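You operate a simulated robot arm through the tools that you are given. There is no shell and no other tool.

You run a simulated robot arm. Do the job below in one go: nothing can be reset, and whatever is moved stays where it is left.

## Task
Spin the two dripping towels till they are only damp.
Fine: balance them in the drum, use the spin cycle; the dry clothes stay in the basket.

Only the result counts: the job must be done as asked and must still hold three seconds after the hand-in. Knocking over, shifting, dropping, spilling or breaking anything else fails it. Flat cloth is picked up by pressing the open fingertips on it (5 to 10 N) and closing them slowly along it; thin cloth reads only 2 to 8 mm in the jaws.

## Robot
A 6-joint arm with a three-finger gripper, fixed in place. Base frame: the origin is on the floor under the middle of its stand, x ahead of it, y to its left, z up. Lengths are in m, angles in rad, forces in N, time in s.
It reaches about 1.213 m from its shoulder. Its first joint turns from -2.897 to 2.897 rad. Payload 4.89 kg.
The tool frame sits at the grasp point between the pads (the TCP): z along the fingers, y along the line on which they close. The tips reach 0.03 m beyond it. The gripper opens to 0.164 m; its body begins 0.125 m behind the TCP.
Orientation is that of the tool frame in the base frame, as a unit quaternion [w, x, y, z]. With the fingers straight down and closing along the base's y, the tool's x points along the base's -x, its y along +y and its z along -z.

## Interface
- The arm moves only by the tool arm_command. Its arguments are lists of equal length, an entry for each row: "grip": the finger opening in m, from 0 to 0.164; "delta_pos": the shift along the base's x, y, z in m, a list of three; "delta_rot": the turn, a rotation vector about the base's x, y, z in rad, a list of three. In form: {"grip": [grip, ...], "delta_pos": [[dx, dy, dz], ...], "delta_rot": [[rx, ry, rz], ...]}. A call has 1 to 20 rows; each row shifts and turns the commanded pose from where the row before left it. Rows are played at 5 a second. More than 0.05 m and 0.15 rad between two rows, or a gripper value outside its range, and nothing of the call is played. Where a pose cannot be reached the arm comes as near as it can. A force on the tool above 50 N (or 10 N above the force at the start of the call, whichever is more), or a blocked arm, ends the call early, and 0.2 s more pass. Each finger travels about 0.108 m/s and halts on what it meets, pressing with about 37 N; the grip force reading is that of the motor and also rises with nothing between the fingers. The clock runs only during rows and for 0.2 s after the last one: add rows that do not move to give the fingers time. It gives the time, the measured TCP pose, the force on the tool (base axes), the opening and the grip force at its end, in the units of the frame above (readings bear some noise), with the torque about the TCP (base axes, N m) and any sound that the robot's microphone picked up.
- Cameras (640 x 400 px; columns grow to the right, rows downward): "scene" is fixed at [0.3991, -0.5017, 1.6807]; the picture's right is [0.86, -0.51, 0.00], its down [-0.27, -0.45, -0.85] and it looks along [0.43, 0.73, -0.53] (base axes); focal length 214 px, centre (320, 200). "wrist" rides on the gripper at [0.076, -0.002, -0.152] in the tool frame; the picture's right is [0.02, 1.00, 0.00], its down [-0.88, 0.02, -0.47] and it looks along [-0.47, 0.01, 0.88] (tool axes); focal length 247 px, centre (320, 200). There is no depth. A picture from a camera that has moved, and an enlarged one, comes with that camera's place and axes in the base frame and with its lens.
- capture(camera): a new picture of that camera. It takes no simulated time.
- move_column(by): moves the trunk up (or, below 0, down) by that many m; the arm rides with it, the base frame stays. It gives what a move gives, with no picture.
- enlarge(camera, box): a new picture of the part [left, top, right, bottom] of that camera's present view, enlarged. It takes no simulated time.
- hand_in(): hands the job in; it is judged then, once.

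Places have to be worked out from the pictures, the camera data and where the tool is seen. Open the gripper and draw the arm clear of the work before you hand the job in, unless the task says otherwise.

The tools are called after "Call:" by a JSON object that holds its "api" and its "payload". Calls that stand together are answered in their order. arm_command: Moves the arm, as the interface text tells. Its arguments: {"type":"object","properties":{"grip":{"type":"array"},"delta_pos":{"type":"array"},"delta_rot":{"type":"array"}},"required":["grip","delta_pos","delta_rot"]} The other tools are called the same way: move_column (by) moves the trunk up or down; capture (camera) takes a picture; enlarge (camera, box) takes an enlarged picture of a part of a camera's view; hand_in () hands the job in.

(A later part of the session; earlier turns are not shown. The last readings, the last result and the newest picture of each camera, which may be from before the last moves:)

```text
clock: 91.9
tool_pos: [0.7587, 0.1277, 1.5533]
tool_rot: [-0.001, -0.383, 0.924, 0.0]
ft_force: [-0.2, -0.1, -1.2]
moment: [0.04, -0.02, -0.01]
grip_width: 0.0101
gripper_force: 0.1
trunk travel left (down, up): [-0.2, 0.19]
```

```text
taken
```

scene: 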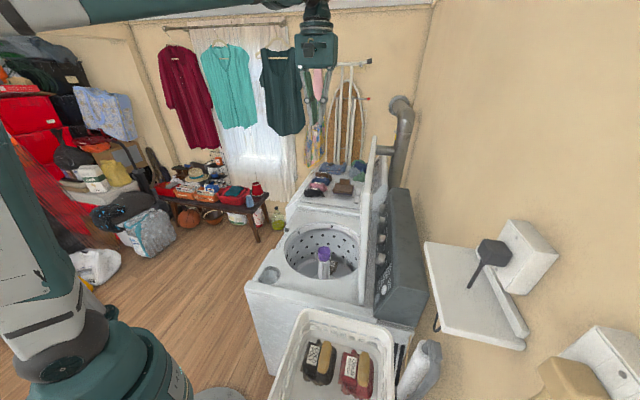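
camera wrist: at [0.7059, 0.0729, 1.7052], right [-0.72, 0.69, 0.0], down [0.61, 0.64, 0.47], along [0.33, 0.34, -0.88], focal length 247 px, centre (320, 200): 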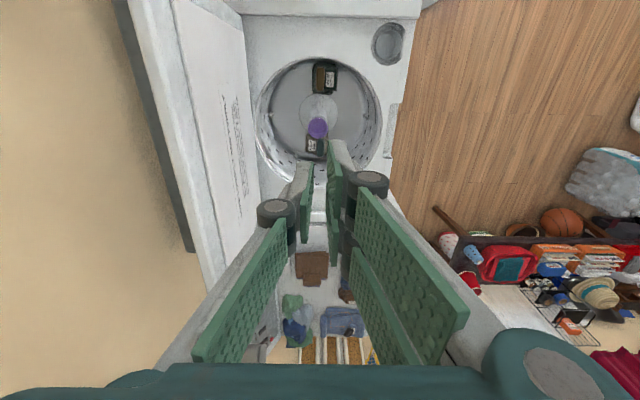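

From above, both towels lie opposite each other; the lid leans slightly forward (top ≈0.60–0.64, foot ≈0.654), so its hinge seems to hold by friction. I move over it to the back side.

Call:
{"api": "arm_command", "payload": {"grip": [0.01, 0.01, 0.01, 0.01, 0.01, 0.01, 0.01, 0.01], "delta_pos": [[0.027, -0.0324, 0], [0.027, -0.0324, 0], [0.027, -0.0324, 0], [0.027, -0.0324, 0], [0.027, -0.0324, 0], [0.027, -0.0324, 0], [0.027, -0.0324, 0], [0, 0, 0]], "delta_rot": [[0, 0, 0], [0, 0, 0], [0, 0, 0], [0, 0, 0], [0, 0, 0], [0, 0, 0], [0, 0, 0], [0, 0, 0]]}}

Call:
{"api": "capture", "payload": {"camera": "wrist"}}

Call:
{"api": "capture", "payload": {"camera": "scene"}}

```text
clock: 93.7
tool_pos: [0.9513, -0.1015, 1.5506]
tool_rot: [0.0, -0.383, 0.924, 0.0]
ft_force: [0.9, -1.7, -1.1]
moment: [0.2, 0.24, 0.0]
grip_width: 0.01
gripper_force: 0.0
trunk travel left (down, up): [-0.2, 0.19]
```

```text
taken
camera wrist: at [0.8979, -0.1558, 1.7019], right [-0.72, 0.69, 0.0], down [0.61, 0.64, 0.47], along [0.33, 0.34, -0.88], focal length 247 px, centre (320, 200)
```

wrist: 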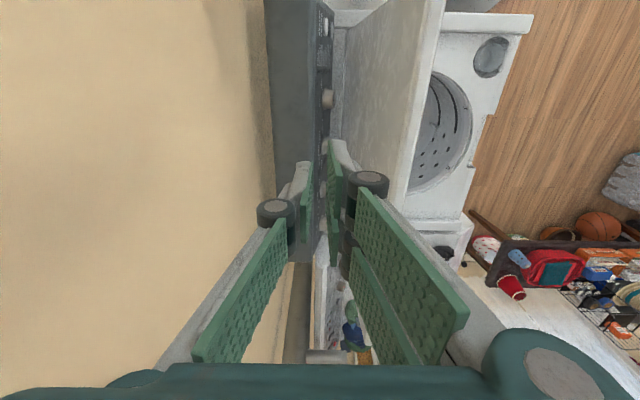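

```text
taken
```

scene: 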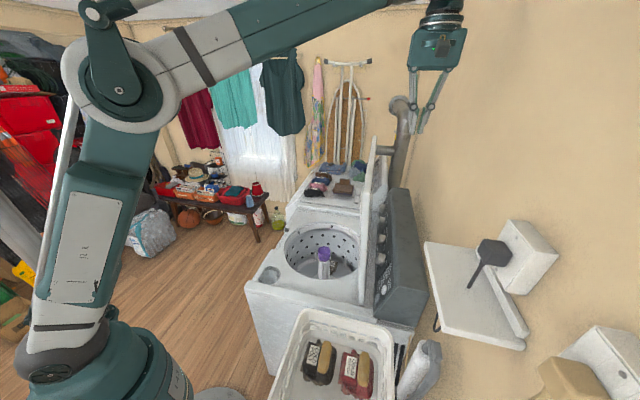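

The gripper is now behind the lid with ~4 cm clearance. I lower it to z=1.32 so the fingertips can push the lid's back near its top.

Call:
{"api": "arm_command", "payload": {"grip": [0.01, 0.01, 0.01, 0.01, 0.01, 0.01], "delta_pos": [[0, 0, -0.046], [0, 0, -0.046], [0, 0, -0.046], [0, 0, -0.046], [0, 0, -0.046], [0, 0, 0]], "delta_rot": [[0, 0, 0], [0, 0, 0], [0, 0, 0], [0, 0, 0], [0, 0, 0], [0, 0, 0]]}}

Call:
{"api": "capture", "payload": {"camera": "wrist"}}

Call:
{"api": "enlarge", "payload": {"camera": "scene", "box": [320, 40, 460, 240]}}

```text
clock: 95.1
tool_pos: [0.9488, -0.0984, 1.3228]
tool_rot: [0.0, -0.383, 0.924, 0.0]
ft_force: [0.8, 0.5, -1.0]
moment: [0.01, 0.06, -0.02]
grip_width: 0.0099
gripper_force: 0.0
trunk travel left (down, up): [-0.2, 0.19]
```

```text
taken
camera wrist: at [0.896, -0.1535, 1.4736], right [-0.72, 0.69, 0.0], down [0.61, 0.64, 0.47], along [0.33, 0.34, -0.88], focal length 247 px, centre (320, 200)
```

wrist: 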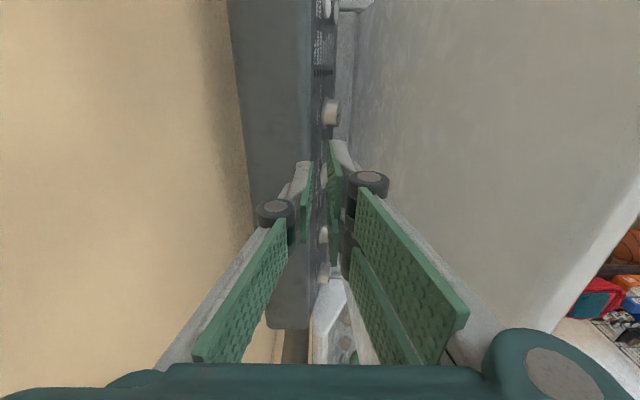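

```text
2.00 times, centred on (390, 140) of scene
camera zoom: at [0.3991, -0.5017, 1.6807], right [0.86, -0.51, 0.0], down [-0.27, -0.45, -0.85], along [0.43, 0.73, -0.53], focal length 429 px, centre (180, 320)
```

zoom: 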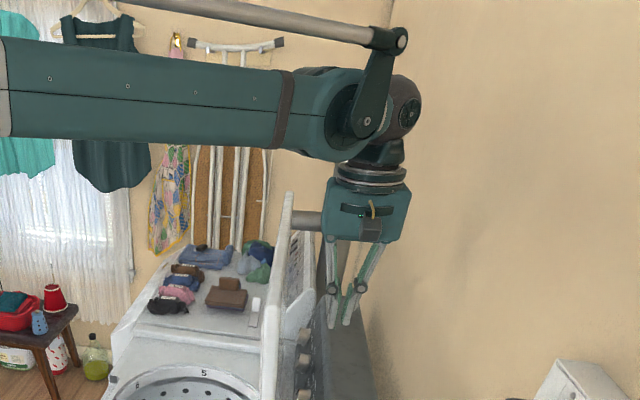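

Clear behind the lid. I push toward −b (toward the drum) in 1.5 cm steps and read the force.

Call:
{"api": "arm_command", "payload": {"grip": [0.01, 0.01, 0.01, 0.01], "delta_pos": [[-0.0106, 0.0106, 0], [-0.0106, 0.0106, 0], [-0.0106, 0.0106, 0], [-0.0106, 0.0106, 0]], "delta_rot": [[0, 0, 0], [0, 0, 0], [0, 0, 0], [0, 0, 0]]}}

Call:
{"api": "arm_command", "payload": {"grip": [0.01, 0.01, 0.01], "delta_pos": [[-0.0106, 0.0106, 0], [-0.0106, 0.0106, 0], [-0.0106, 0.0106, 0]], "delta_rot": [[0, 0, 0], [0, 0, 0], [0, 0, 0]]}}

Call:
{"api": "capture", "payload": {"camera": "wrist"}}

Call:
{"api": "enlarge", "payload": {"camera": "scene", "box": [320, 40, 460, 240]}}

```text
clock: 96.1
tool_pos: [0.9075, -0.0578, 1.3221]
tool_rot: [0.0, -0.383, 0.924, -0.001]
ft_force: [-0.5, -0.2, -0.1]
moment: [0.03, 0.01, -0.03]
grip_width: 0.0102
gripper_force: 0.1
trunk travel left (down, up): [-0.2, 0.19]
```

```text
clock: 96.9
tool_pos: [0.8758, -0.0254, 1.322]
tool_rot: [0.0, -0.384, 0.924, -0.001]
ft_force: [0.9, 0.0, 0.9]
moment: [0.07, 0.08, -0.04]
grip_width: 0.0097
gripper_force: 0.1
trunk travel left (down, up): [-0.2, 0.19]
```

```text
taken
camera wrist: at [0.8219, -0.0797, 1.4738], right [-0.72, 0.69, 0.0], down [0.61, 0.64, 0.47], along [0.33, 0.34, -0.88], focal length 247 px, centre (320, 200)
```

wrist: 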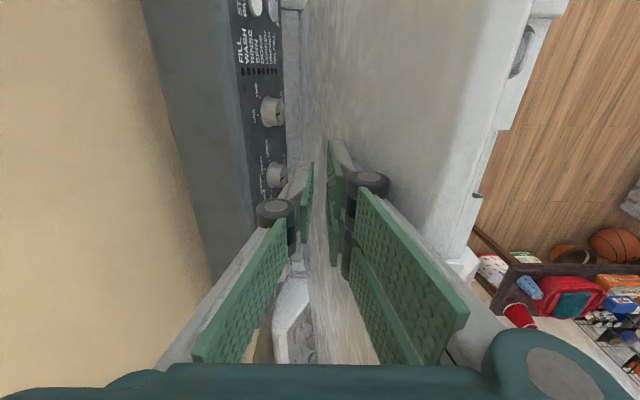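

```text
2.00 times, centred on (390, 140) of scene
camera zoom: at [0.3991, -0.5017, 1.6807], right [0.86, -0.51, 0.0], down [-0.27, -0.45, -0.85], along [0.43, 0.73, -0.53], focal length 429 px, centre (180, 320)
```

zoom: 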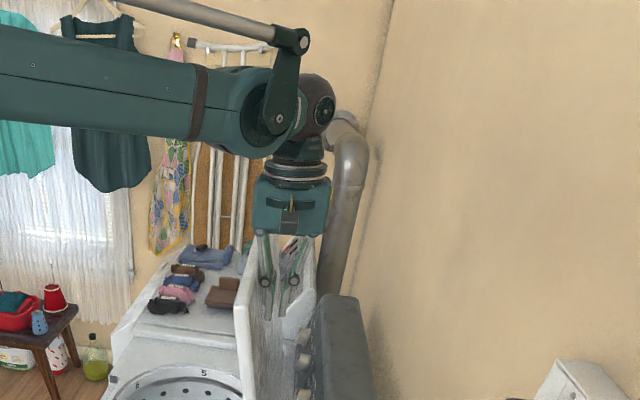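

The lid moves with almost no force, leaning further toward the drum. I keep following its arc with the fingertips behind it.

Call:
{"api": "arm_command", "payload": {"grip": [0.01, 0.01, 0.01, 0.01, 0.01, 0.01, 0.01], "delta_pos": [[-0.011, 0.011, -0.006], [-0.0112, 0.0112, -0.006], [-0.0122, 0.0122, -0.005], [-0.0122, 0.0122, -0.0056], [-0.0117, 0.0117, -0.0069], [-0.0117, 0.0117, -0.007], [0, 0, 0]], "delta_rot": [[0, 0, 0], [0, 0, 0], [0, 0, 0], [0, 0, 0], [0, 0, 0], [0, 0, 0], [0, 0, 0]]}}

Call:
{"api": "capture", "payload": {"camera": "wrist"}}

Call:
{"api": "enlarge", "payload": {"camera": "scene", "box": [280, 80, 440, 300]}}

```text
clock: 98.5
tool_pos: [0.8049, 0.0443, 1.2858]
tool_rot: [0.0, -0.384, 0.923, 0.0]
ft_force: [-0.6, -0.2, -0.2]
moment: [-0.01, -0.01, -0.05]
grip_width: 0.01
gripper_force: 0.2
trunk travel left (down, up): [-0.2, 0.19]
```

```text
taken
camera wrist: at [0.7511, -0.0099, 1.4371], right [-0.72, 0.69, 0.0], down [0.61, 0.64, 0.47], along [0.33, 0.34, -0.88], focal length 247 px, centre (320, 200)
```

wrist: 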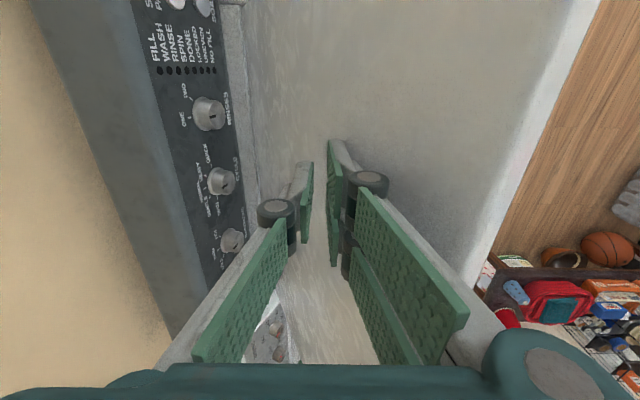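

```text
1.82 times, centred on (360, 190) of scene
camera zoom: at [0.3991, -0.5017, 1.6807], right [0.86, -0.51, 0.0], down [-0.27, -0.45, -0.85], along [0.43, 0.73, -0.53], focal length 390 px, centre (247, 218)
```

zoom: 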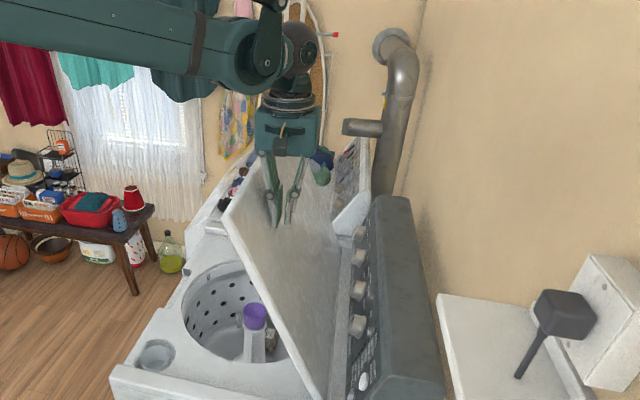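

The panel text is now visible, and the lid keeps moving lightly. I continue along its arc to about 50° from vertical.

Call:
{"api": "arm_command", "payload": {"grip": [0.01, 0.01, 0.01, 0.01, 0.01, 0.01, 0.01, 0.01, 0.01], "delta_pos": [[-0.0113, 0.0113, -0.0084], [-0.011, 0.011, -0.009], [-0.0107, 0.0107, -0.0097], [-0.0103, 0.0103, -0.0107], [-0.01, 0.01, -0.011], [-0.0095, 0.0095, -0.0119], [-0.0092, 0.0092, -0.0125], [-0.0087, 0.0087, -0.0131], [0, 0, 0]], "delta_rot": [[0, 0, 0], [0, 0, 0], [0, 0, 0], [0, 0, 0], [0, 0, 0], [0, 0, 0], [0, 0, 0], [0, 0, 0], [0, 0, 0]]}}

Call:
{"api": "capture", "payload": {"camera": "wrist"}}

Call:
{"api": "enlarge", "payload": {"camera": "scene", "box": [280, 80, 440, 300]}}

```text
clock: 100.5
tool_pos: [0.7226, 0.1259, 1.1998]
tool_rot: [0.0, -0.384, 0.923, 0.0]
ft_force: [-0.3, -0.4, 0.4]
moment: [0.03, 0.03, 0.01]
grip_width: 0.0102
gripper_force: 0.1
trunk travel left (down, up): [-0.2, 0.19]
```

```text
taken
camera wrist: at [0.6699, 0.071, 1.351], right [-0.72, 0.69, 0.0], down [0.61, 0.64, 0.47], along [0.33, 0.34, -0.88], focal length 247 px, centre (320, 200)
```

wrist: 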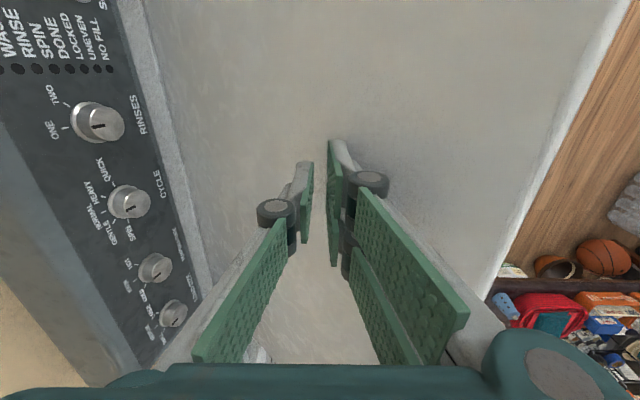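

```text
1.82 times, centred on (360, 190) of scene
camera zoom: at [0.3991, -0.5017, 1.6807], right [0.86, -0.51, 0.0], down [-0.27, -0.45, -0.85], along [0.43, 0.73, -0.53], focal length 390 px, centre (247, 218)
```

zoom: 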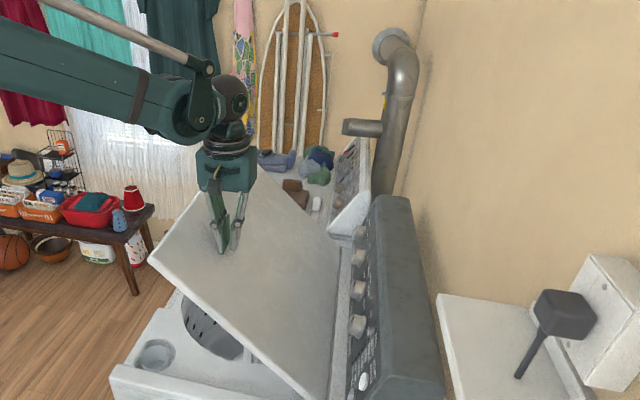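

The lid follows and the knobs read RINSES, CYCLE (QUICK/HEAVY/NORMAL/GENTLE/SPIN) and two more. I continue pressing the lid down along its arc.

Call:
{"api": "arm_command", "payload": {"grip": [0.01, 0.01, 0.01, 0.01, 0.01, 0.01, 0.01, 0.01, 0.01, 0.01], "delta_pos": [[-0.0071, 0.0071, -0.0141], [-0.0077, 0.0077, -0.0144], [-0.0072, 0.0072, -0.0149], [-0.0066, 0.0066, -0.0154], [-0.0062, 0.0062, -0.0157], [-0.0056, 0.0056, -0.0163], [-0.0049, 0.0049, -0.0165], [-0.0044, 0.0044, -0.0169], [-0.0038, 0.0038, -0.0173], [0, 0, 0]], "delta_rot": [[0, 0, 0], [0, 0, 0], [0, 0, 0], [0, 0, 0], [0, 0, 0], [0, 0, 0], [0, 0, 0], [0, 0, 0], [0, 0, 0], [0, 0, 0]]}}

Call:
{"api": "capture", "payload": {"camera": "wrist"}}

Call:
{"api": "enlarge", "payload": {"camera": "scene", "box": [240, 120, 440, 320]}}

```text
clock: 102.7
tool_pos: [0.6707, 0.1789, 1.0574]
tool_rot: [0.0, -0.383, 0.924, 0.0]
ft_force: [0.6, -0.5, -0.3]
moment: [-0.03, 0.01, -0.01]
grip_width: 0.01
gripper_force: 0.1
trunk travel left (down, up): [-0.2, 0.19]
```

```text
taken
camera wrist: at [0.6167, 0.124, 1.2094], right [-0.72, 0.69, 0.0], down [0.61, 0.64, 0.47], along [0.33, 0.34, -0.88], focal length 247 px, centre (320, 200)
```

wrist: 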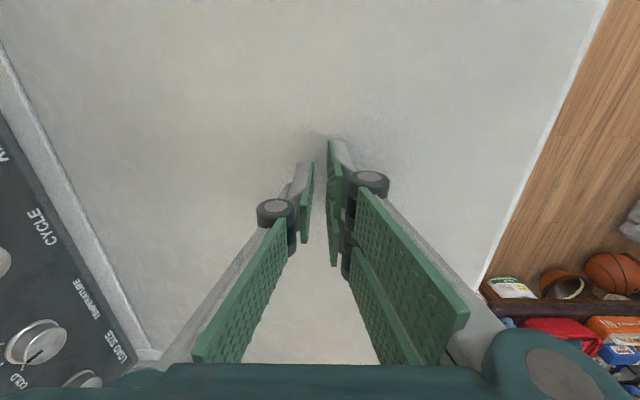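

```text
2.00 times, centred on (340, 220) of scene
camera zoom: at [0.3991, -0.5017, 1.6807], right [0.86, -0.51, 0.0], down [-0.27, -0.45, -0.85], along [0.43, 0.73, -0.53], focal length 429 px, centre (280, 160)
```

zoom: 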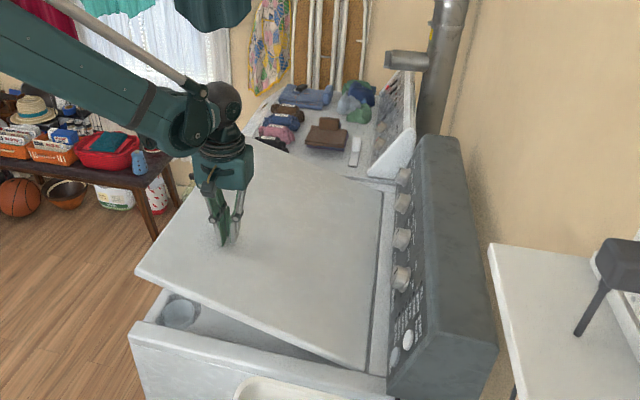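

The lid is within ~15° of closed. I press it further down in small steps.

Call:
{"api": "arm_command", "payload": {"grip": [0.01, 0.01, 0.01, 0.01, 0.01], "delta_pos": [[-0.0032, 0.0032, -0.0174], [-0.0025, 0.0025, -0.0176], [-0.002, 0.002, -0.0175], [-0.001, 0.001, -0.015], [0, 0, 0]], "delta_rot": [[0, 0, 0], [0, 0, 0], [0, 0, 0], [0, 0, 0], [0, 0, 0]]}}

Call:
{"api": "enlarge", "payload": {"camera": "scene", "box": [240, 120, 440, 320]}}

```text
clock: 103.9
tool_pos: [0.6618, 0.1884, 0.9904]
tool_rot: [0.0, -0.384, 0.924, 0.0]
ft_force: [0.7, 0.6, -0.1]
moment: [-0.01, 0.04, -0.01]
grip_width: 0.0103
gripper_force: 0.1
trunk travel left (down, up): [-0.2, 0.19]
```

```text
2.00 times, centred on (340, 220) of scene
camera zoom: at [0.3991, -0.5017, 1.6807], right [0.86, -0.51, 0.0], down [-0.27, -0.45, -0.85], along [0.43, 0.73, -0.53], focal length 429 px, centre (280, 160)
```

zoom: 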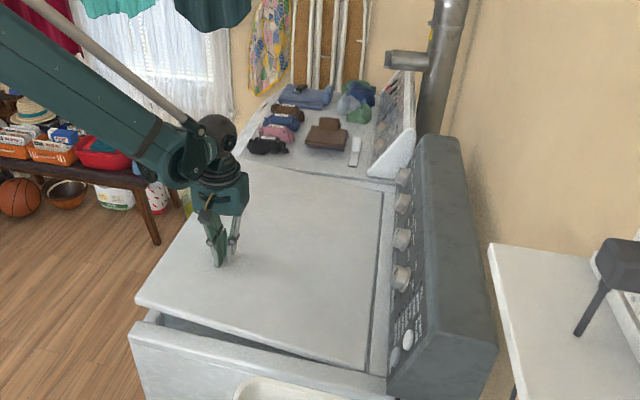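

Slightly open still. I press down in 8 mm steps until I feel the stop.

Call:
{"api": "arm_command", "payload": {"grip": [0.01, 0.01, 0.01, 0.01], "delta_pos": [[0, 0, -0.01], [0, 0, -0.008], [0, 0, -0.006], [0, 0, 0]], "delta_rot": [[0, 0, 0], [0, 0, 0], [0, 0, 0], [0, 0, 0]]}}

Call:
{"api": "enlarge", "payload": {"camera": "scene", "box": [240, 120, 440, 320]}}

```text
clock: 104.9
tool_pos: [0.6632, 0.1885, 0.9651]
tool_rot: [0.0, -0.384, 0.923, 0.001]
ft_force: [-0.2, -0.1, 0.1]
moment: [0.03, -0.02, -0.01]
grip_width: 0.0101
gripper_force: 0.0
trunk travel left (down, up): [-0.2, 0.19]
```

```text
2.00 times, centred on (340, 220) of scene
camera zoom: at [0.3991, -0.5017, 1.6807], right [0.86, -0.51, 0.0], down [-0.27, -0.45, -0.85], along [0.43, 0.73, -0.53], focal length 429 px, centre (280, 160)
```

zoom: 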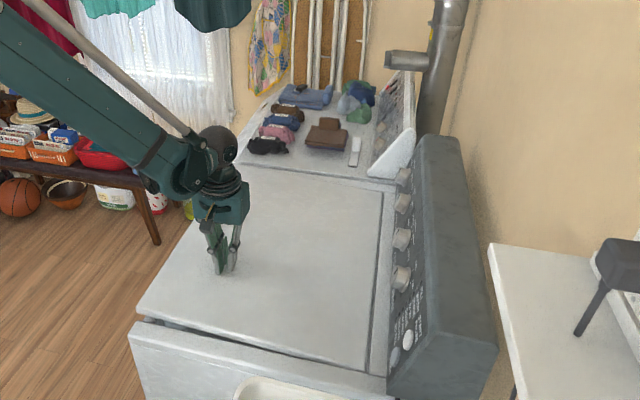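

Nearly there; a small gap remains at the front. I continue in small steps.

Call:
{"api": "arm_command", "payload": {"grip": [0.01, 0.01, 0.01], "delta_pos": [[0, 0, -0.006], [0, 0, -0.006], [0, 0, 0]], "delta_rot": [[0, 0, 0], [0, 0, 0], [0, 0, 0]]}}

Call:
{"api": "arm_command", "payload": {"grip": [0.01, 0.01, 0.01], "delta_pos": [[0, 0, -0.004], [0, 0, -0.004], [0, 0, 0]], "delta_rot": [[0, 0, 0], [0, 0, 0], [0, 0, 0]]}}

Call:
{"api": "enlarge", "payload": {"camera": "scene", "box": [240, 160, 400, 320]}}

```text
clock: 105.7
tool_pos: [0.6621, 0.1875, 0.9534]
tool_rot: [0.0, -0.384, 0.923, 0.0]
ft_force: [1.0, -0.2, -0.4]
moment: [0.03, -0.01, 0.03]
grip_width: 0.0102
gripper_force: 0.2
trunk travel left (down, up): [-0.2, 0.19]
```

```text
clock: 106.5
tool_pos: [0.6621, 0.187, 0.9455]
tool_rot: [0.001, -0.384, 0.923, 0.0]
ft_force: [-0.1, -0.5, 0.1]
moment: [0.02, 0.01, 0.01]
grip_width: 0.0105
gripper_force: 0.0
trunk travel left (down, up): [-0.2, 0.19]
```

```text
2.50 times, centred on (320, 240) of scene
camera zoom: at [0.3991, -0.5017, 1.6807], right [0.86, -0.51, 0.0], down [-0.27, -0.45, -0.85], along [0.43, 0.73, -0.53], focal length 536 px, centre (320, 100)
```

zoom: 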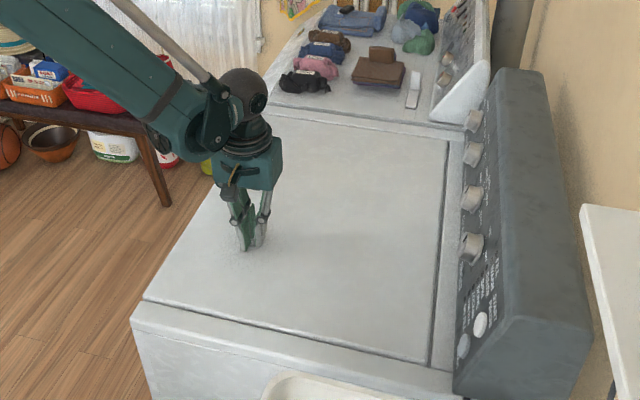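

The lid looks flush now. I press a few more millimetres to confirm it is seated.

Call:
{"api": "arm_command", "payload": {"grip": [0.01, 0.01], "delta_pos": [[0, 0, -0.004], [0, 0, 0]], "delta_rot": [[0, 0, 0], [0, 0, 0]]}}

Call:
{"api": "arm_command", "payload": {"grip": [0.01, 0.01], "delta_pos": [[0, 0, -0.003], [0, 0, 0]], "delta_rot": [[0, 0, 0], [0, 0, 0]]}}

Call:
{"api": "arm_command", "payload": {"grip": [0.01, 0.01], "delta_pos": [[0, 0, -0.003], [0, 0, 0]], "delta_rot": [[0, 0, 0], [0, 0, 0]]}}

Call:
{"api": "enlarge", "payload": {"camera": "scene", "box": [240, 160, 400, 320]}}

```text
clock: 107.1
tool_pos: [0.6611, 0.1876, 0.9425]
tool_rot: [0.0, -0.384, 0.923, 0.0]
ft_force: [4.0, 0.5, 12.9]
moment: [0.05, -0.08, -0.03]
grip_width: 0.0101
gripper_force: 0.0
trunk travel left (down, up): [-0.2, 0.19]
```

```text
clock: 107.5
tool_pos: [0.6607, 0.1867, 0.9417]
tool_rot: [0.001, -0.384, 0.924, -0.001]
ft_force: [-3.5, -1.3, 38.0]
moment: [-0.08, 0.37, -0.07]
grip_width: 0.0097
gripper_force: 0.1
trunk travel left (down, up): [-0.2, 0.19]
stopped in row 1: the force on the tool passed its limit at 60 N (the readings are from after the stop); the commanded pose is now the measured one
```

```text
clock: 107.8
tool_pos: [0.6611, 0.1882, 0.9431]
tool_rot: [0.001, -0.384, 0.923, 0.0]
ft_force: [-6.1, -2.1, 41.8]
moment: [-0.06, 0.41, -0.05]
grip_width: 0.0098
gripper_force: 0.0
trunk travel left (down, up): [-0.2, 0.19]
stopped in row 1: the force on the tool passed its limit at 58 N (the readings are from after the stop); the commanded pose is now the measured one
```

```text
2.50 times, centred on (320, 240) of scene
camera zoom: at [0.3991, -0.5017, 1.6807], right [0.86, -0.51, 0.0], down [-0.27, -0.45, -0.85], along [0.43, 0.73, -0.53], focal length 536 px, centre (320, 100)
```

zoom: 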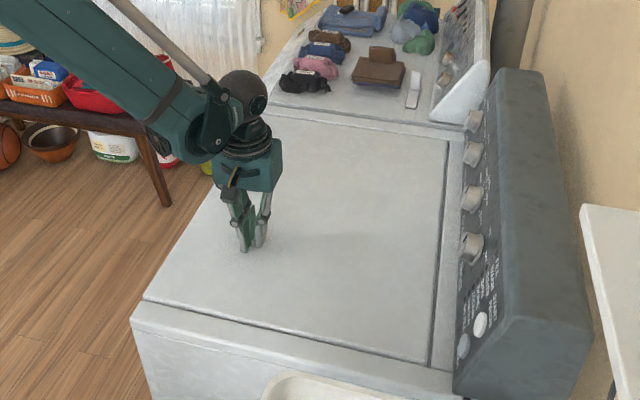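

The lid is seated firmly. Now I rise and turn the tool to ψ=−45° so the wrist camera faces the control panel.

Call:
{"api": "arm_command", "payload": {"grip": [0.01, 0.01, 0.01, 0.01, 0.01, 0.01, 0.01, 0.01, 0.01, 0.01, 0.01, 0.01, 0.01, 0.01, 0.01], "delta_pos": [[0, 0, 0.03], [0, 0, 0.04], [0, 0, 0.04], [0, 0, 0.04], [0, 0, 0.04], [0, 0, 0.04], [0, 0, 0.045], [0, 0, 0.045], [0.0402, -0.01675, 0.006], [0.0402, -0.01675, 0.006], [0.0402, -0.01675, 0.006], [0.0402, -0.01675, 0.006], [0.0402, -0.01675, 0.006], [0.0402, -0.01675, 0.006], [0, 0, 0]], "delta_rot": [[0, 0, 0], [0, 0, -0.1428], [0, 0, -0.1428], [0, 0, -0.1428], [0, 0, -0.1428], [0, 0, -0.1428], [0, 0, -0.1428], [0, 0, -0.1428], [0, 0, -0.1428], [0, 0, -0.1428], [0, 0, -0.1428], [0, 0, -0.1428], [0, 0, 0], [0, 0, 0], [0, 0, 0]]}}

Call:
{"api": "capture", "payload": {"camera": "wrist"}}

Call:
{"api": "capture", "payload": {"camera": "scene"}}

```text
clock: 111.0
tool_pos: [0.9058, 0.0865, 1.2957]
tool_rot: [0.0, 0.382, 0.924, 0.0]
ft_force: [1.0, -0.3, -1.1]
moment: [0.05, 0.2, 0.02]
grip_width: 0.0101
gripper_force: 0.2
trunk travel left (down, up): [-0.2, 0.19]
```

```text
taken
camera wrist: at [0.8505, 0.1405, 1.448], right [0.69, 0.72, 0.0], down [0.64, -0.61, 0.47], along [0.34, -0.33, -0.88], focal length 247 px, centre (320, 200)
```

wrist: 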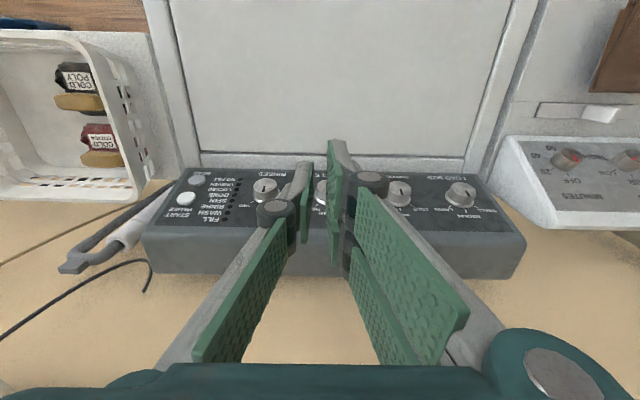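

```text
taken
```

scene: 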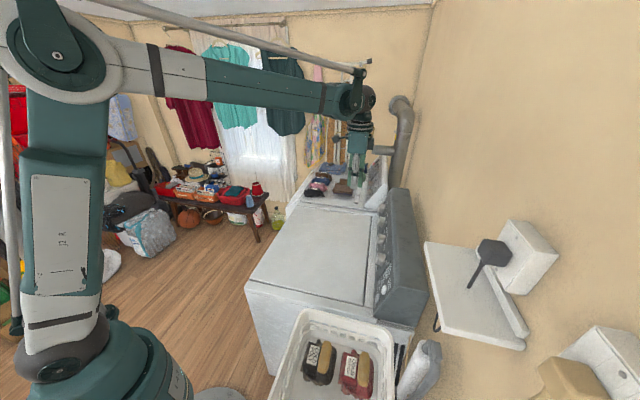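

The panel is in view (upside down). I enlarge it to read the knobs and buttons.

Call:
{"api": "enlarge", "payload": {"camera": "wrist", "box": [140, 150, 340, 290]}}

Call:
{"api": "enlarge", "payload": {"camera": "wrist", "box": [330, 150, 530, 290]}}

Call:
{"api": "enlarge", "payload": {"camera": "wrist", "box": [150, 160, 280, 240]}}

```text
2.86 times, centred on (240, 220) of wrist
camera zoom: at [0.8505, 0.1405, 1.448], right [0.69, 0.72, 0.0], down [0.64, -0.61, 0.47], along [0.34, -0.33, -0.88], focal length 706 px, centre (549, 143)
```

zoom: 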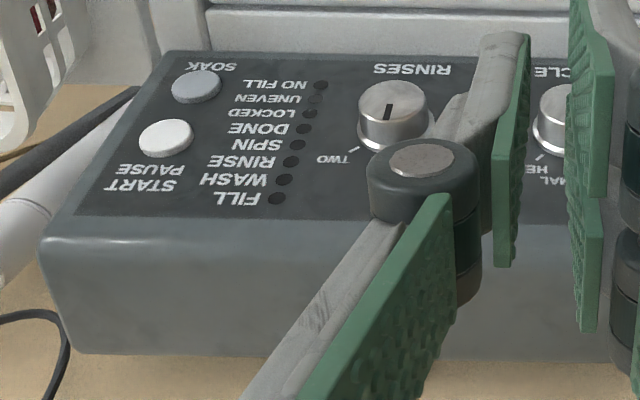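

```text
2.86 times, centred on (430, 220) of wrist
camera zoom: at [0.8505, 0.1405, 1.448], right [0.69, 0.72, 0.0], down [0.64, -0.61, 0.47], along [0.34, -0.33, -0.88], focal length 706 px, centre (6, 143)
```

zoom: 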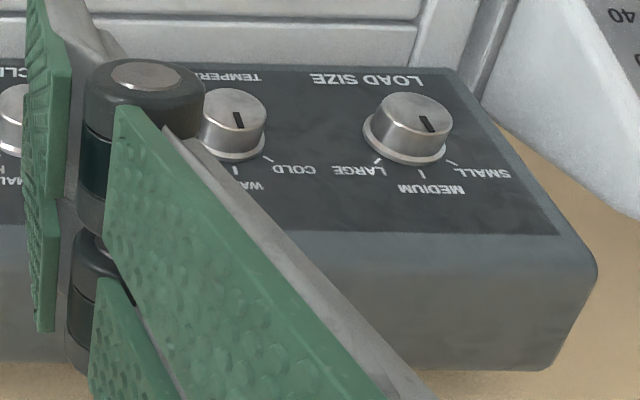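

```text
4.92 times, centred on (215, 200) of wrist
camera zoom: at [0.8505, 0.1405, 1.448], right [0.69, 0.72, 0.0], down [0.64, -0.61, 0.47], along [0.34, -0.33, -0.88], focal length 1216 px, centre (837, 200)
```

zoom: 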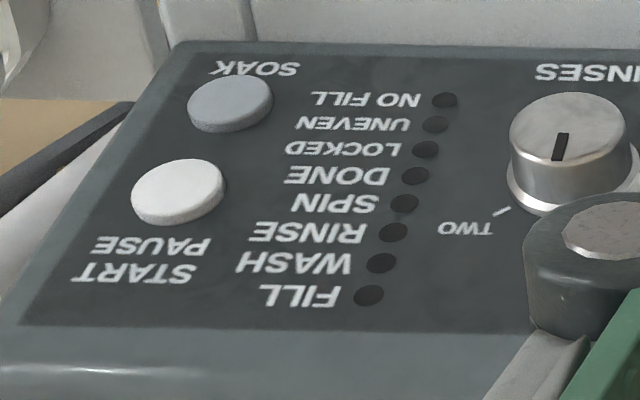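

Controls, left to right for a user: SOAK and START/PAUSE buttons, status lamps, knobs RINSES, CYCLE, TEMPERATURE, LOAD SIZE. The CYCLE knob is hidden by my fingers, so I shift 0.18 m along the panel to see its scale.

Call:
{"api": "arm_command", "payload": {"grip": [0.01, 0.01, 0.01, 0.01, 0.01], "delta_pos": [[-0.0318, -0.0318, 0], [-0.0318, -0.0318, 0], [-0.0318, -0.0318, 0], [-0.0318, -0.0318, 0], [0, 0, 0]], "delta_rot": [[0, 0, 0], [0, 0, 0], [0, 0, 0], [0, 0, 0], [0, 0, 0]]}}

Call:
{"api": "capture", "payload": {"camera": "wrist"}}

Call:
{"api": "enlarge", "payload": {"camera": "wrist", "box": [370, 150, 530, 260]}}

Call:
{"api": "enlarge", "payload": {"camera": "scene", "box": [370, 190, 430, 260]}}

```text
clock: 112.2
tool_pos: [0.7762, -0.0403, 1.2978]
tool_rot: [0.001, 0.381, 0.924, 0.0]
ft_force: [-1.4, -1.3, 0.5]
moment: [0.09, -0.14, 0.01]
grip_width: 0.0102
gripper_force: 0.0
trunk travel left (down, up): [-0.2, 0.19]
```

```text
taken
camera wrist: at [0.7203, 0.0132, 1.4498], right [0.69, 0.72, 0.0], down [0.64, -0.61, 0.47], along [0.34, -0.33, -0.88], focal length 247 px, centre (320, 200)
```

wrist: 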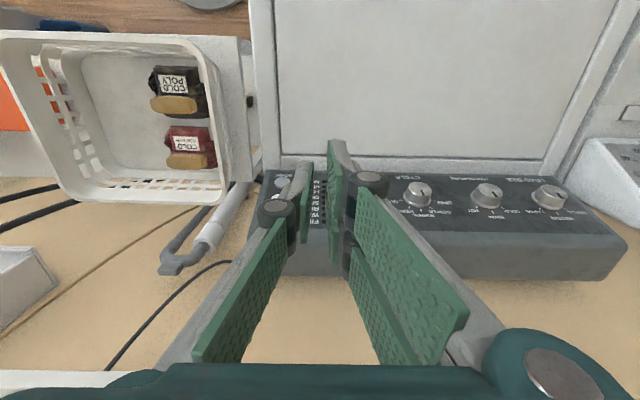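

```text
3.64 times, centred on (450, 205) of wrist
camera zoom: at [0.7203, 0.0132, 1.4498], right [0.69, 0.72, 0.0], down [0.64, -0.61, 0.47], along [0.34, -0.33, -0.88], focal length 898 px, centre (-153, 182)
```

zoom: 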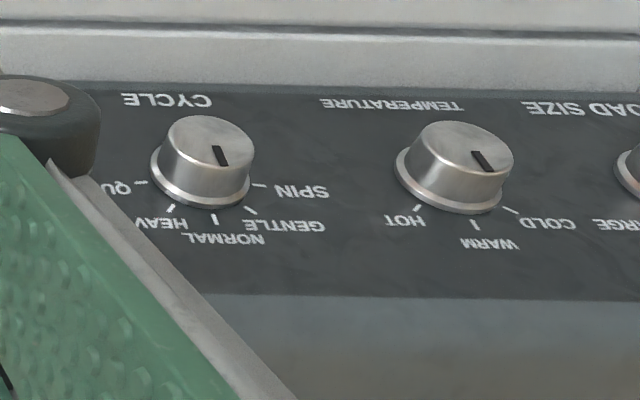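

```text
5.71 times, centred on (400, 225) of scene
camera zoom: at [0.3991, -0.5017, 1.6807], right [0.86, -0.51, 0.0], down [-0.27, -0.45, -0.85], along [0.43, 0.73, -0.53], focal length 1226 px, centre (-137, 57)
```

zoom: 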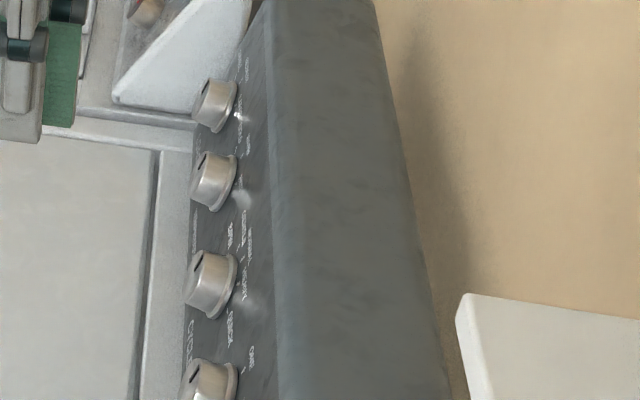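

CYCLE's pointer is at NORMAL (12 o'clock to a user) and SPIN is at 9 o'clock, i.e. about 90° counter-clockwise. Triangulated knob cap: a≈0.723, b≈0.714, z≈1.00, with the panel normal ~20–22° above horizontal. I swing the tool to point at the panel (68° about the a-axis) at a safe height.

Call:
{"api": "arm_command", "payload": {"grip": [0.01, 0.01, 0.01, 0.01, 0.01, 0.01, 0.01, 0.01, 0.01], "delta_pos": [[0.0179, 0.0179, 0], [0.0179, 0.0179, 0], [0.0179, 0.0179, 0], [0.0179, 0.0179, 0], [0.0179, 0.0179, -0.01], [0.0179, 0.0179, -0.01], [0.0179, 0.0179, -0.01], [0.0179, 0.0179, -0.01], [0, 0, 0]], "delta_rot": [[-0.1049, -0.1049, 0], [-0.1049, -0.1049, 0], [-0.1049, -0.1049, 0], [-0.1049, -0.1049, 0], [-0.1049, -0.1049, 0], [-0.1049, -0.1049, 0], [-0.1049, -0.1049, 0], [-0.1049, -0.1049, 0], [0, 0, 0]]}}

Call:
{"api": "capture", "payload": {"camera": "wrist"}}

Call:
{"api": "capture", "payload": {"camera": "scene"}}

```text
clock: 114.2
tool_pos: [0.9204, 0.1052, 1.2577]
tool_rot: [0.517, 0.316, 0.766, -0.215]
ft_force: [1.2, 0.1, -1.2]
moment: [-0.14, -0.05, -0.17]
grip_width: 0.0102
gripper_force: 0.0
trunk travel left (down, up): [-0.2, 0.19]
```

```text
taken
camera wrist: at [0.799, 0.2241, 1.2427], right [0.7, 0.71, -0.02], down [-0.06, 0.09, 0.99], along [0.71, -0.7, 0.11], focal length 247 px, centre (320, 200)
```

wrist: 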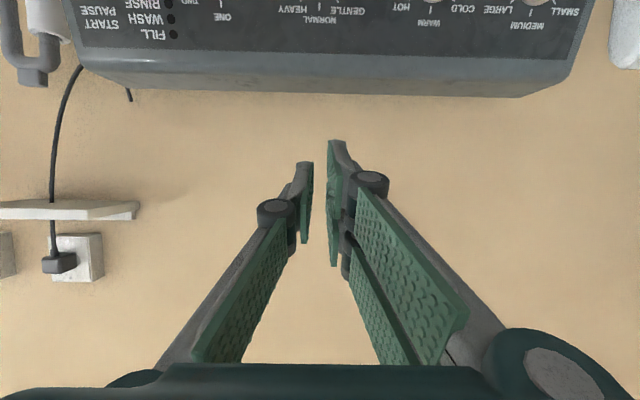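

```text
taken
```

scene: 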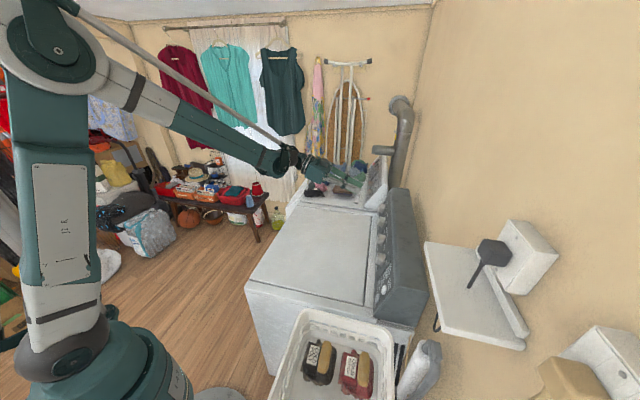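

The tool points at the panel now. I lower it to stand ~13 cm in front of the CYCLE knob along its axis, opening the fingers to 0.08.

Call:
{"api": "arm_command", "payload": {"grip": [0.03, 0.05, 0.08, 0.08, 0.08, 0.08], "delta_pos": [[0.001, -0.0035, -0.0418], [0.001, -0.0035, -0.0418], [0.001, -0.0035, -0.0418], [0.001, -0.0035, -0.0418], [0.001, -0.0035, -0.0418], [0, 0, 0]], "delta_rot": [[0, 0, 0], [0, 0, 0], [0, 0, 0], [0, 0, 0], [0, 0, 0], [0, 0, 0]]}}

Call:
{"api": "capture", "payload": {"camera": "wrist"}}

Call:
{"api": "enlarge", "payload": {"camera": "scene", "box": [280, 140, 440, 300]}}

```text
clock: 115.6
tool_pos: [0.9245, 0.0864, 1.0485]
tool_rot: [0.517, 0.317, 0.766, -0.215]
ft_force: [0.5, 0.6, -0.5]
moment: [-0.07, 0.05, -0.05]
grip_width: 0.08
gripper_force: 0.1
trunk travel left (down, up): [-0.2, 0.19]
```

```text
taken
camera wrist: at [0.8034, 0.2054, 1.0333], right [0.7, 0.71, -0.02], down [-0.06, 0.09, 0.99], along [0.71, -0.7, 0.11], focal length 247 px, centre (320, 200)
```

wrist: 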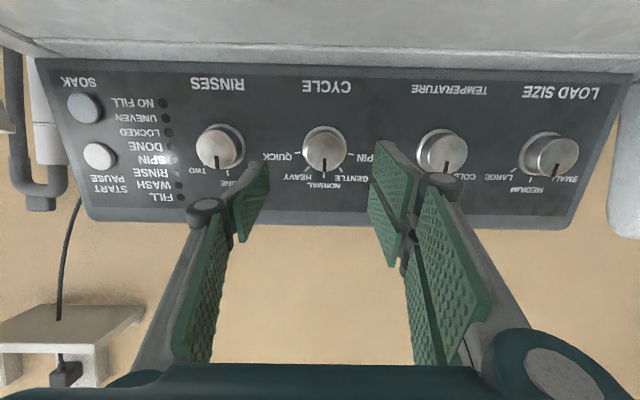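

```text
2.50 times, centred on (360, 220) of scene
camera zoom: at [0.3991, -0.5017, 1.6807], right [0.86, -0.51, 0.0], down [-0.27, -0.45, -0.85], along [0.43, 0.73, -0.53], focal length 536 px, centre (220, 150)
```

zoom: 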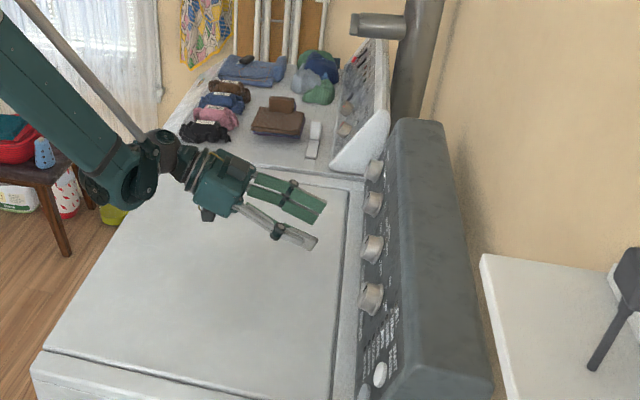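

The view of the panel is excellent. I enlarge it to check the lamp states and exact knob alignment.

Call:
{"api": "enlarge", "payload": {"camera": "wrist", "box": [260, 90, 400, 210]}}

Call:
{"api": "enlarge", "payload": {"camera": "wrist", "box": [40, 60, 240, 220]}}

```text
3.33 times, centred on (330, 150) of wrist
camera zoom: at [0.8034, 0.2054, 1.0333], right [0.7, 0.71, -0.02], down [-0.06, 0.09, 0.99], along [0.71, -0.7, 0.11], focal length 823 px, centre (287, 367)
```

zoom: 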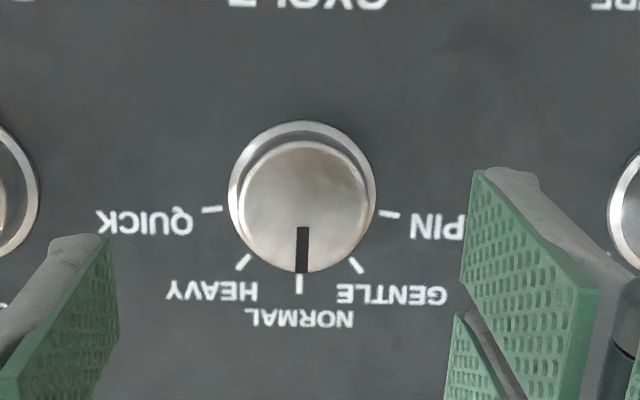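

```text
2.50 times, centred on (140, 140) of wrist
camera zoom: at [0.8034, 0.2054, 1.0333], right [0.7, 0.71, -0.02], down [-0.06, 0.09, 0.99], along [0.71, -0.7, 0.11], focal length 617 px, centre (770, 350)
```

zoom: 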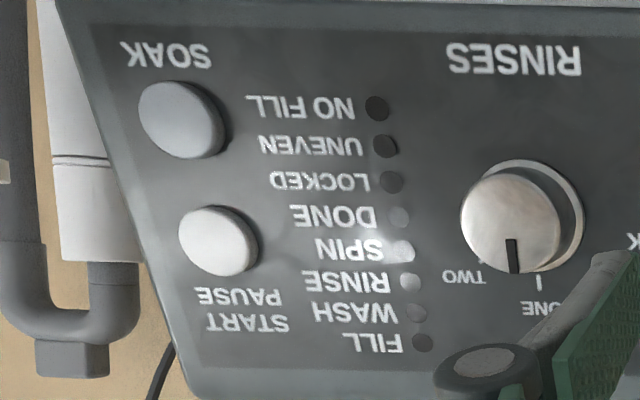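

The pointer is exactly at NORMAL; ticks are ~40° apart, so SPIN is ~80° counter-clockwise. The knob lies ~6 mm to +a of my axis; I correct that and advance 5 cm to refine the alignment by parallax.

Call:
{"api": "arm_command", "payload": {"grip": [0.08, 0.08, 0.08, 0.08], "delta_pos": [[0.0045, 0.0045, 0], [0.0164, -0.0164, -0.0094], [0.0164, -0.0164, -0.0094], [0, 0, 0]], "delta_rot": [[0, 0, 0], [0, 0, 0], [0, 0, 0], [0, 0, 0]]}}

Call:
{"api": "capture", "payload": {"camera": "wrist"}}

Call:
{"api": "enlarge", "payload": {"camera": "wrist", "box": [250, 60, 410, 190]}}

Call:
{"api": "enlarge", "payload": {"camera": "scene", "box": [320, 170, 420, 290]}}

```text
clock: 116.6
tool_pos: [0.9624, 0.0575, 1.0285]
tool_rot: [0.517, 0.317, 0.766, -0.215]
ft_force: [-0.7, 0.5, -0.7]
moment: [-0.02, 0.0, -0.02]
grip_width: 0.08
gripper_force: 0.0
trunk travel left (down, up): [-0.2, 0.19]
```

```text
taken
camera wrist: at [0.8407, 0.1775, 1.0146], right [0.7, 0.71, -0.02], down [-0.06, 0.09, 0.99], along [0.71, -0.7, 0.11], focal length 247 px, centre (320, 200)
```

wrist: 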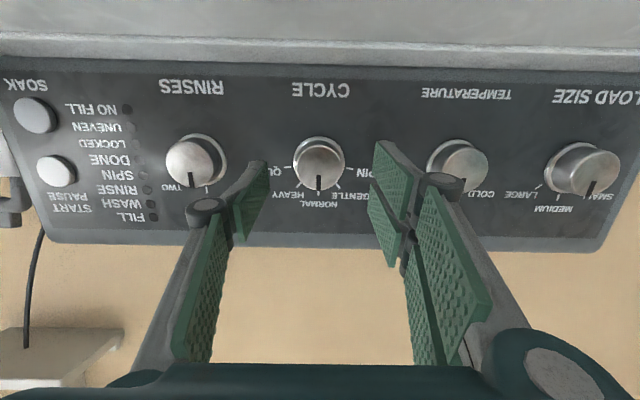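

```text
3.08 times, centred on (330, 125) of wrist
camera zoom: at [0.8407, 0.1775, 1.0146], right [0.7, 0.71, -0.02], down [-0.06, 0.09, 0.99], along [0.71, -0.7, 0.11], focal length 760 px, centre (289, 431)
```

zoom: 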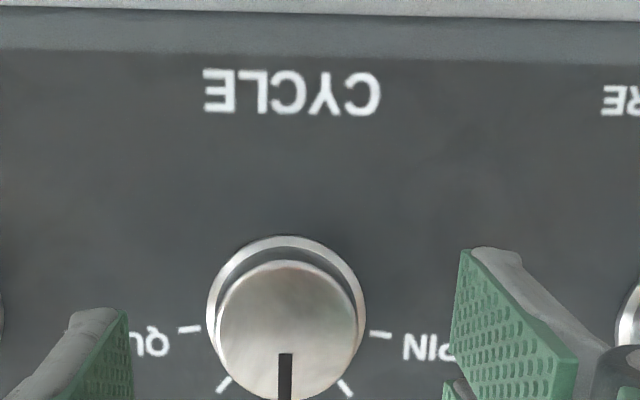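

```text
3.33 times, centred on (370, 230) of scene
camera zoom: at [0.3991, -0.5017, 1.6807], right [0.86, -0.51, 0.0], down [-0.27, -0.45, -0.85], along [0.43, 0.73, -0.53], focal length 715 px, centre (153, 100)
```

zoom: 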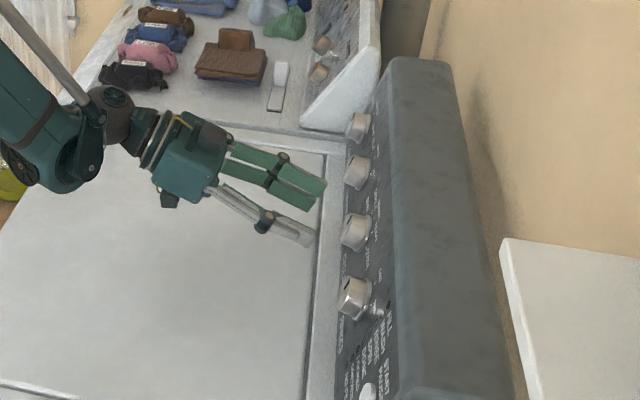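

Two views agree: knob cap at a≈0.7206, b≈0.7168, z≈1.009, ~4.5 cm across, and its axis is tilted nearer 15° than 22°. I tilt the tool by a further 0.12 rad and move to 5 cm in front of the cap.

Call:
{"api": "arm_command", "payload": {"grip": [0.075, 0.075, 0.075], "delta_pos": [[0.0085, -0.009, -0.0028], [0.0086, -0.0089, -0.0029], [0, 0, 0]], "delta_rot": [[-0.0849, -0.0849, 0], [0, 0, 0], [0, 0, 0]]}}

Call:
{"api": "capture", "payload": {"camera": "wrist"}}

Call:
{"api": "enlarge", "payload": {"camera": "wrist", "box": [240, 80, 400, 220]}}

Call:
{"api": "enlarge", "payload": {"camera": "scene", "box": [330, 180, 410, 270]}}

```text
clock: 117.4
tool_pos: [0.9804, 0.0378, 1.0231]
tool_rot: [0.562, 0.303, 0.733, -0.234]
ft_force: [0.9, 0.4, -0.3]
moment: [0.0, -0.01, -0.05]
grip_width: 0.0749
gripper_force: 0.0
trunk travel left (down, up): [-0.2, 0.19]
```

```text
taken
camera wrist: at [0.8599, 0.1567, 0.9891], right [0.7, 0.71, -0.02], down [-0.15, 0.18, 0.97], along [0.7, -0.68, 0.23], focal length 247 px, centre (320, 200)
```

wrist: 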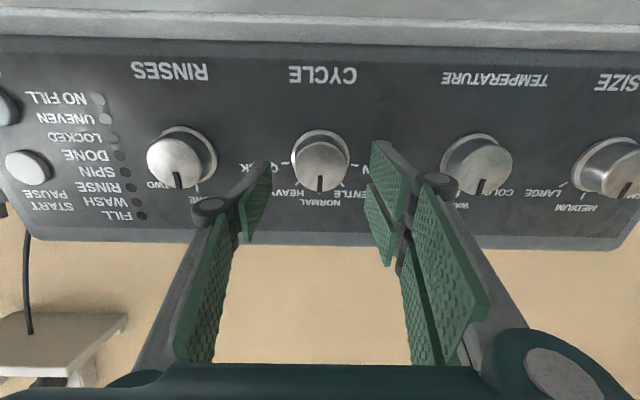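

```text
2.86 times, centred on (320, 150) of wrist
camera zoom: at [0.8599, 0.1567, 0.9891], right [0.7, 0.71, -0.02], down [-0.15, 0.18, 0.97], along [0.7, -0.68, 0.23], focal length 706 px, centre (320, 343)
```

zoom: 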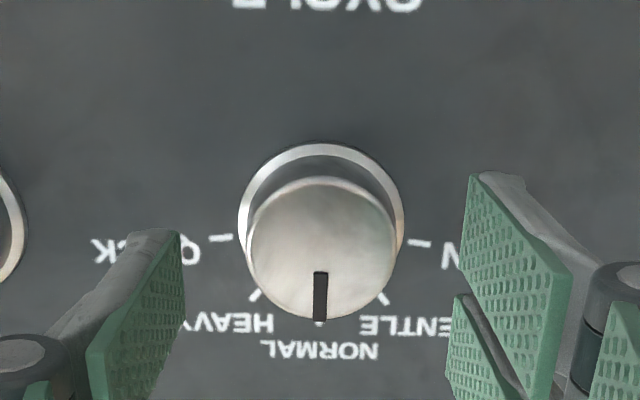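

```text
4.44 times, centred on (370, 225) of scene
camera zoom: at [0.3991, -0.5017, 1.6807], right [0.86, -0.51, 0.0], down [-0.27, -0.45, -0.85], along [0.43, 0.73, -0.53], focal length 953 px, centre (98, 89)
```

zoom: 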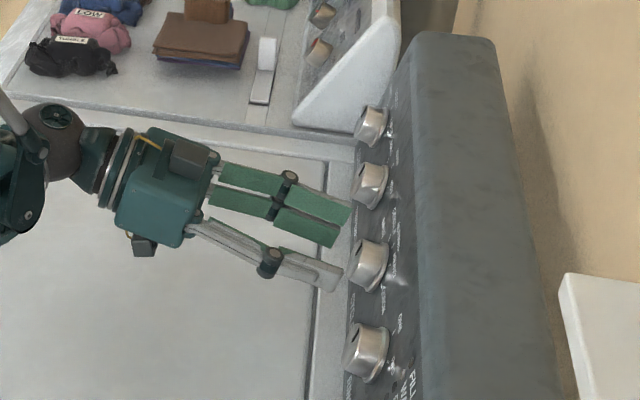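

The knob cap is now exactly on the tool axis, 5 cm ahead. I advance 3.5 cm so the fingers surround it, then close.

Call:
{"api": "arm_command", "payload": {"grip": [0.075, 0.075, 0.075, 0.065, 0.055, 0.045, 0.035, 0.035, 0.035], "delta_pos": [[0.012, -0.012, -0.0045], [0.0119, -0.0119, -0.0046], [0, 0, 0], [0, 0, 0], [0, 0, 0], [0, 0, 0], [0, 0, 0], [0, 0, 0], [0, 0, 0]], "delta_rot": [[0, 0, 0], [0, 0, 0], [0, 0, 0], [0, 0, 0], [0, 0, 0], [0, 0, 0], [0, 0, 0], [0, 0, 0], [0, 0, 0]]}}

Call:
{"api": "capture", "payload": {"camera": "wrist"}}

Call:
{"api": "enlarge", "payload": {"camera": "scene", "box": [330, 180, 410, 270]}}

```text
clock: 119.4
tool_pos: [1.0037, 0.0153, 1.0152]
tool_rot: [0.561, 0.304, 0.734, -0.234]
ft_force: [1.2, 1.1, 1.1]
moment: [-0.06, -0.03, 0.09]
grip_width: 0.0462
gripper_force: 45.0
trunk travel left (down, up): [-0.2, 0.19]
```

```text
taken
camera wrist: at [0.8834, 0.1332, 0.9801], right [0.7, 0.71, -0.02], down [-0.15, 0.18, 0.97], along [0.7, -0.68, 0.23], focal length 247 px, centre (320, 200)
```

wrist: 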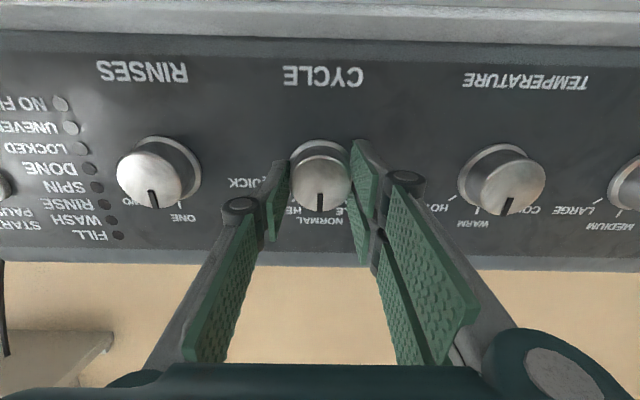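

```text
4.44 times, centred on (370, 225) of scene
camera zoom: at [0.3991, -0.5017, 1.6807], right [0.86, -0.51, 0.0], down [-0.27, -0.45, -0.85], along [0.43, 0.73, -0.53], focal length 953 px, centre (98, 89)
```

zoom: 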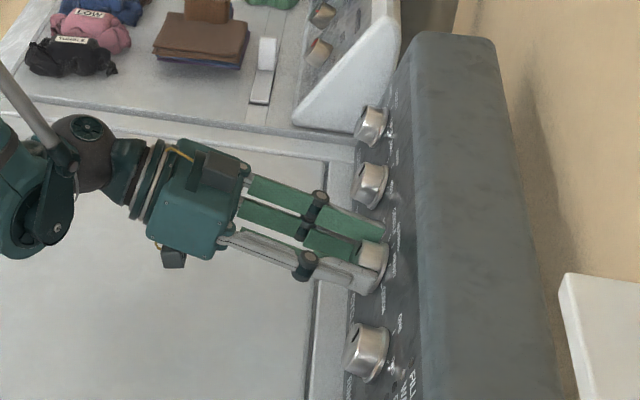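

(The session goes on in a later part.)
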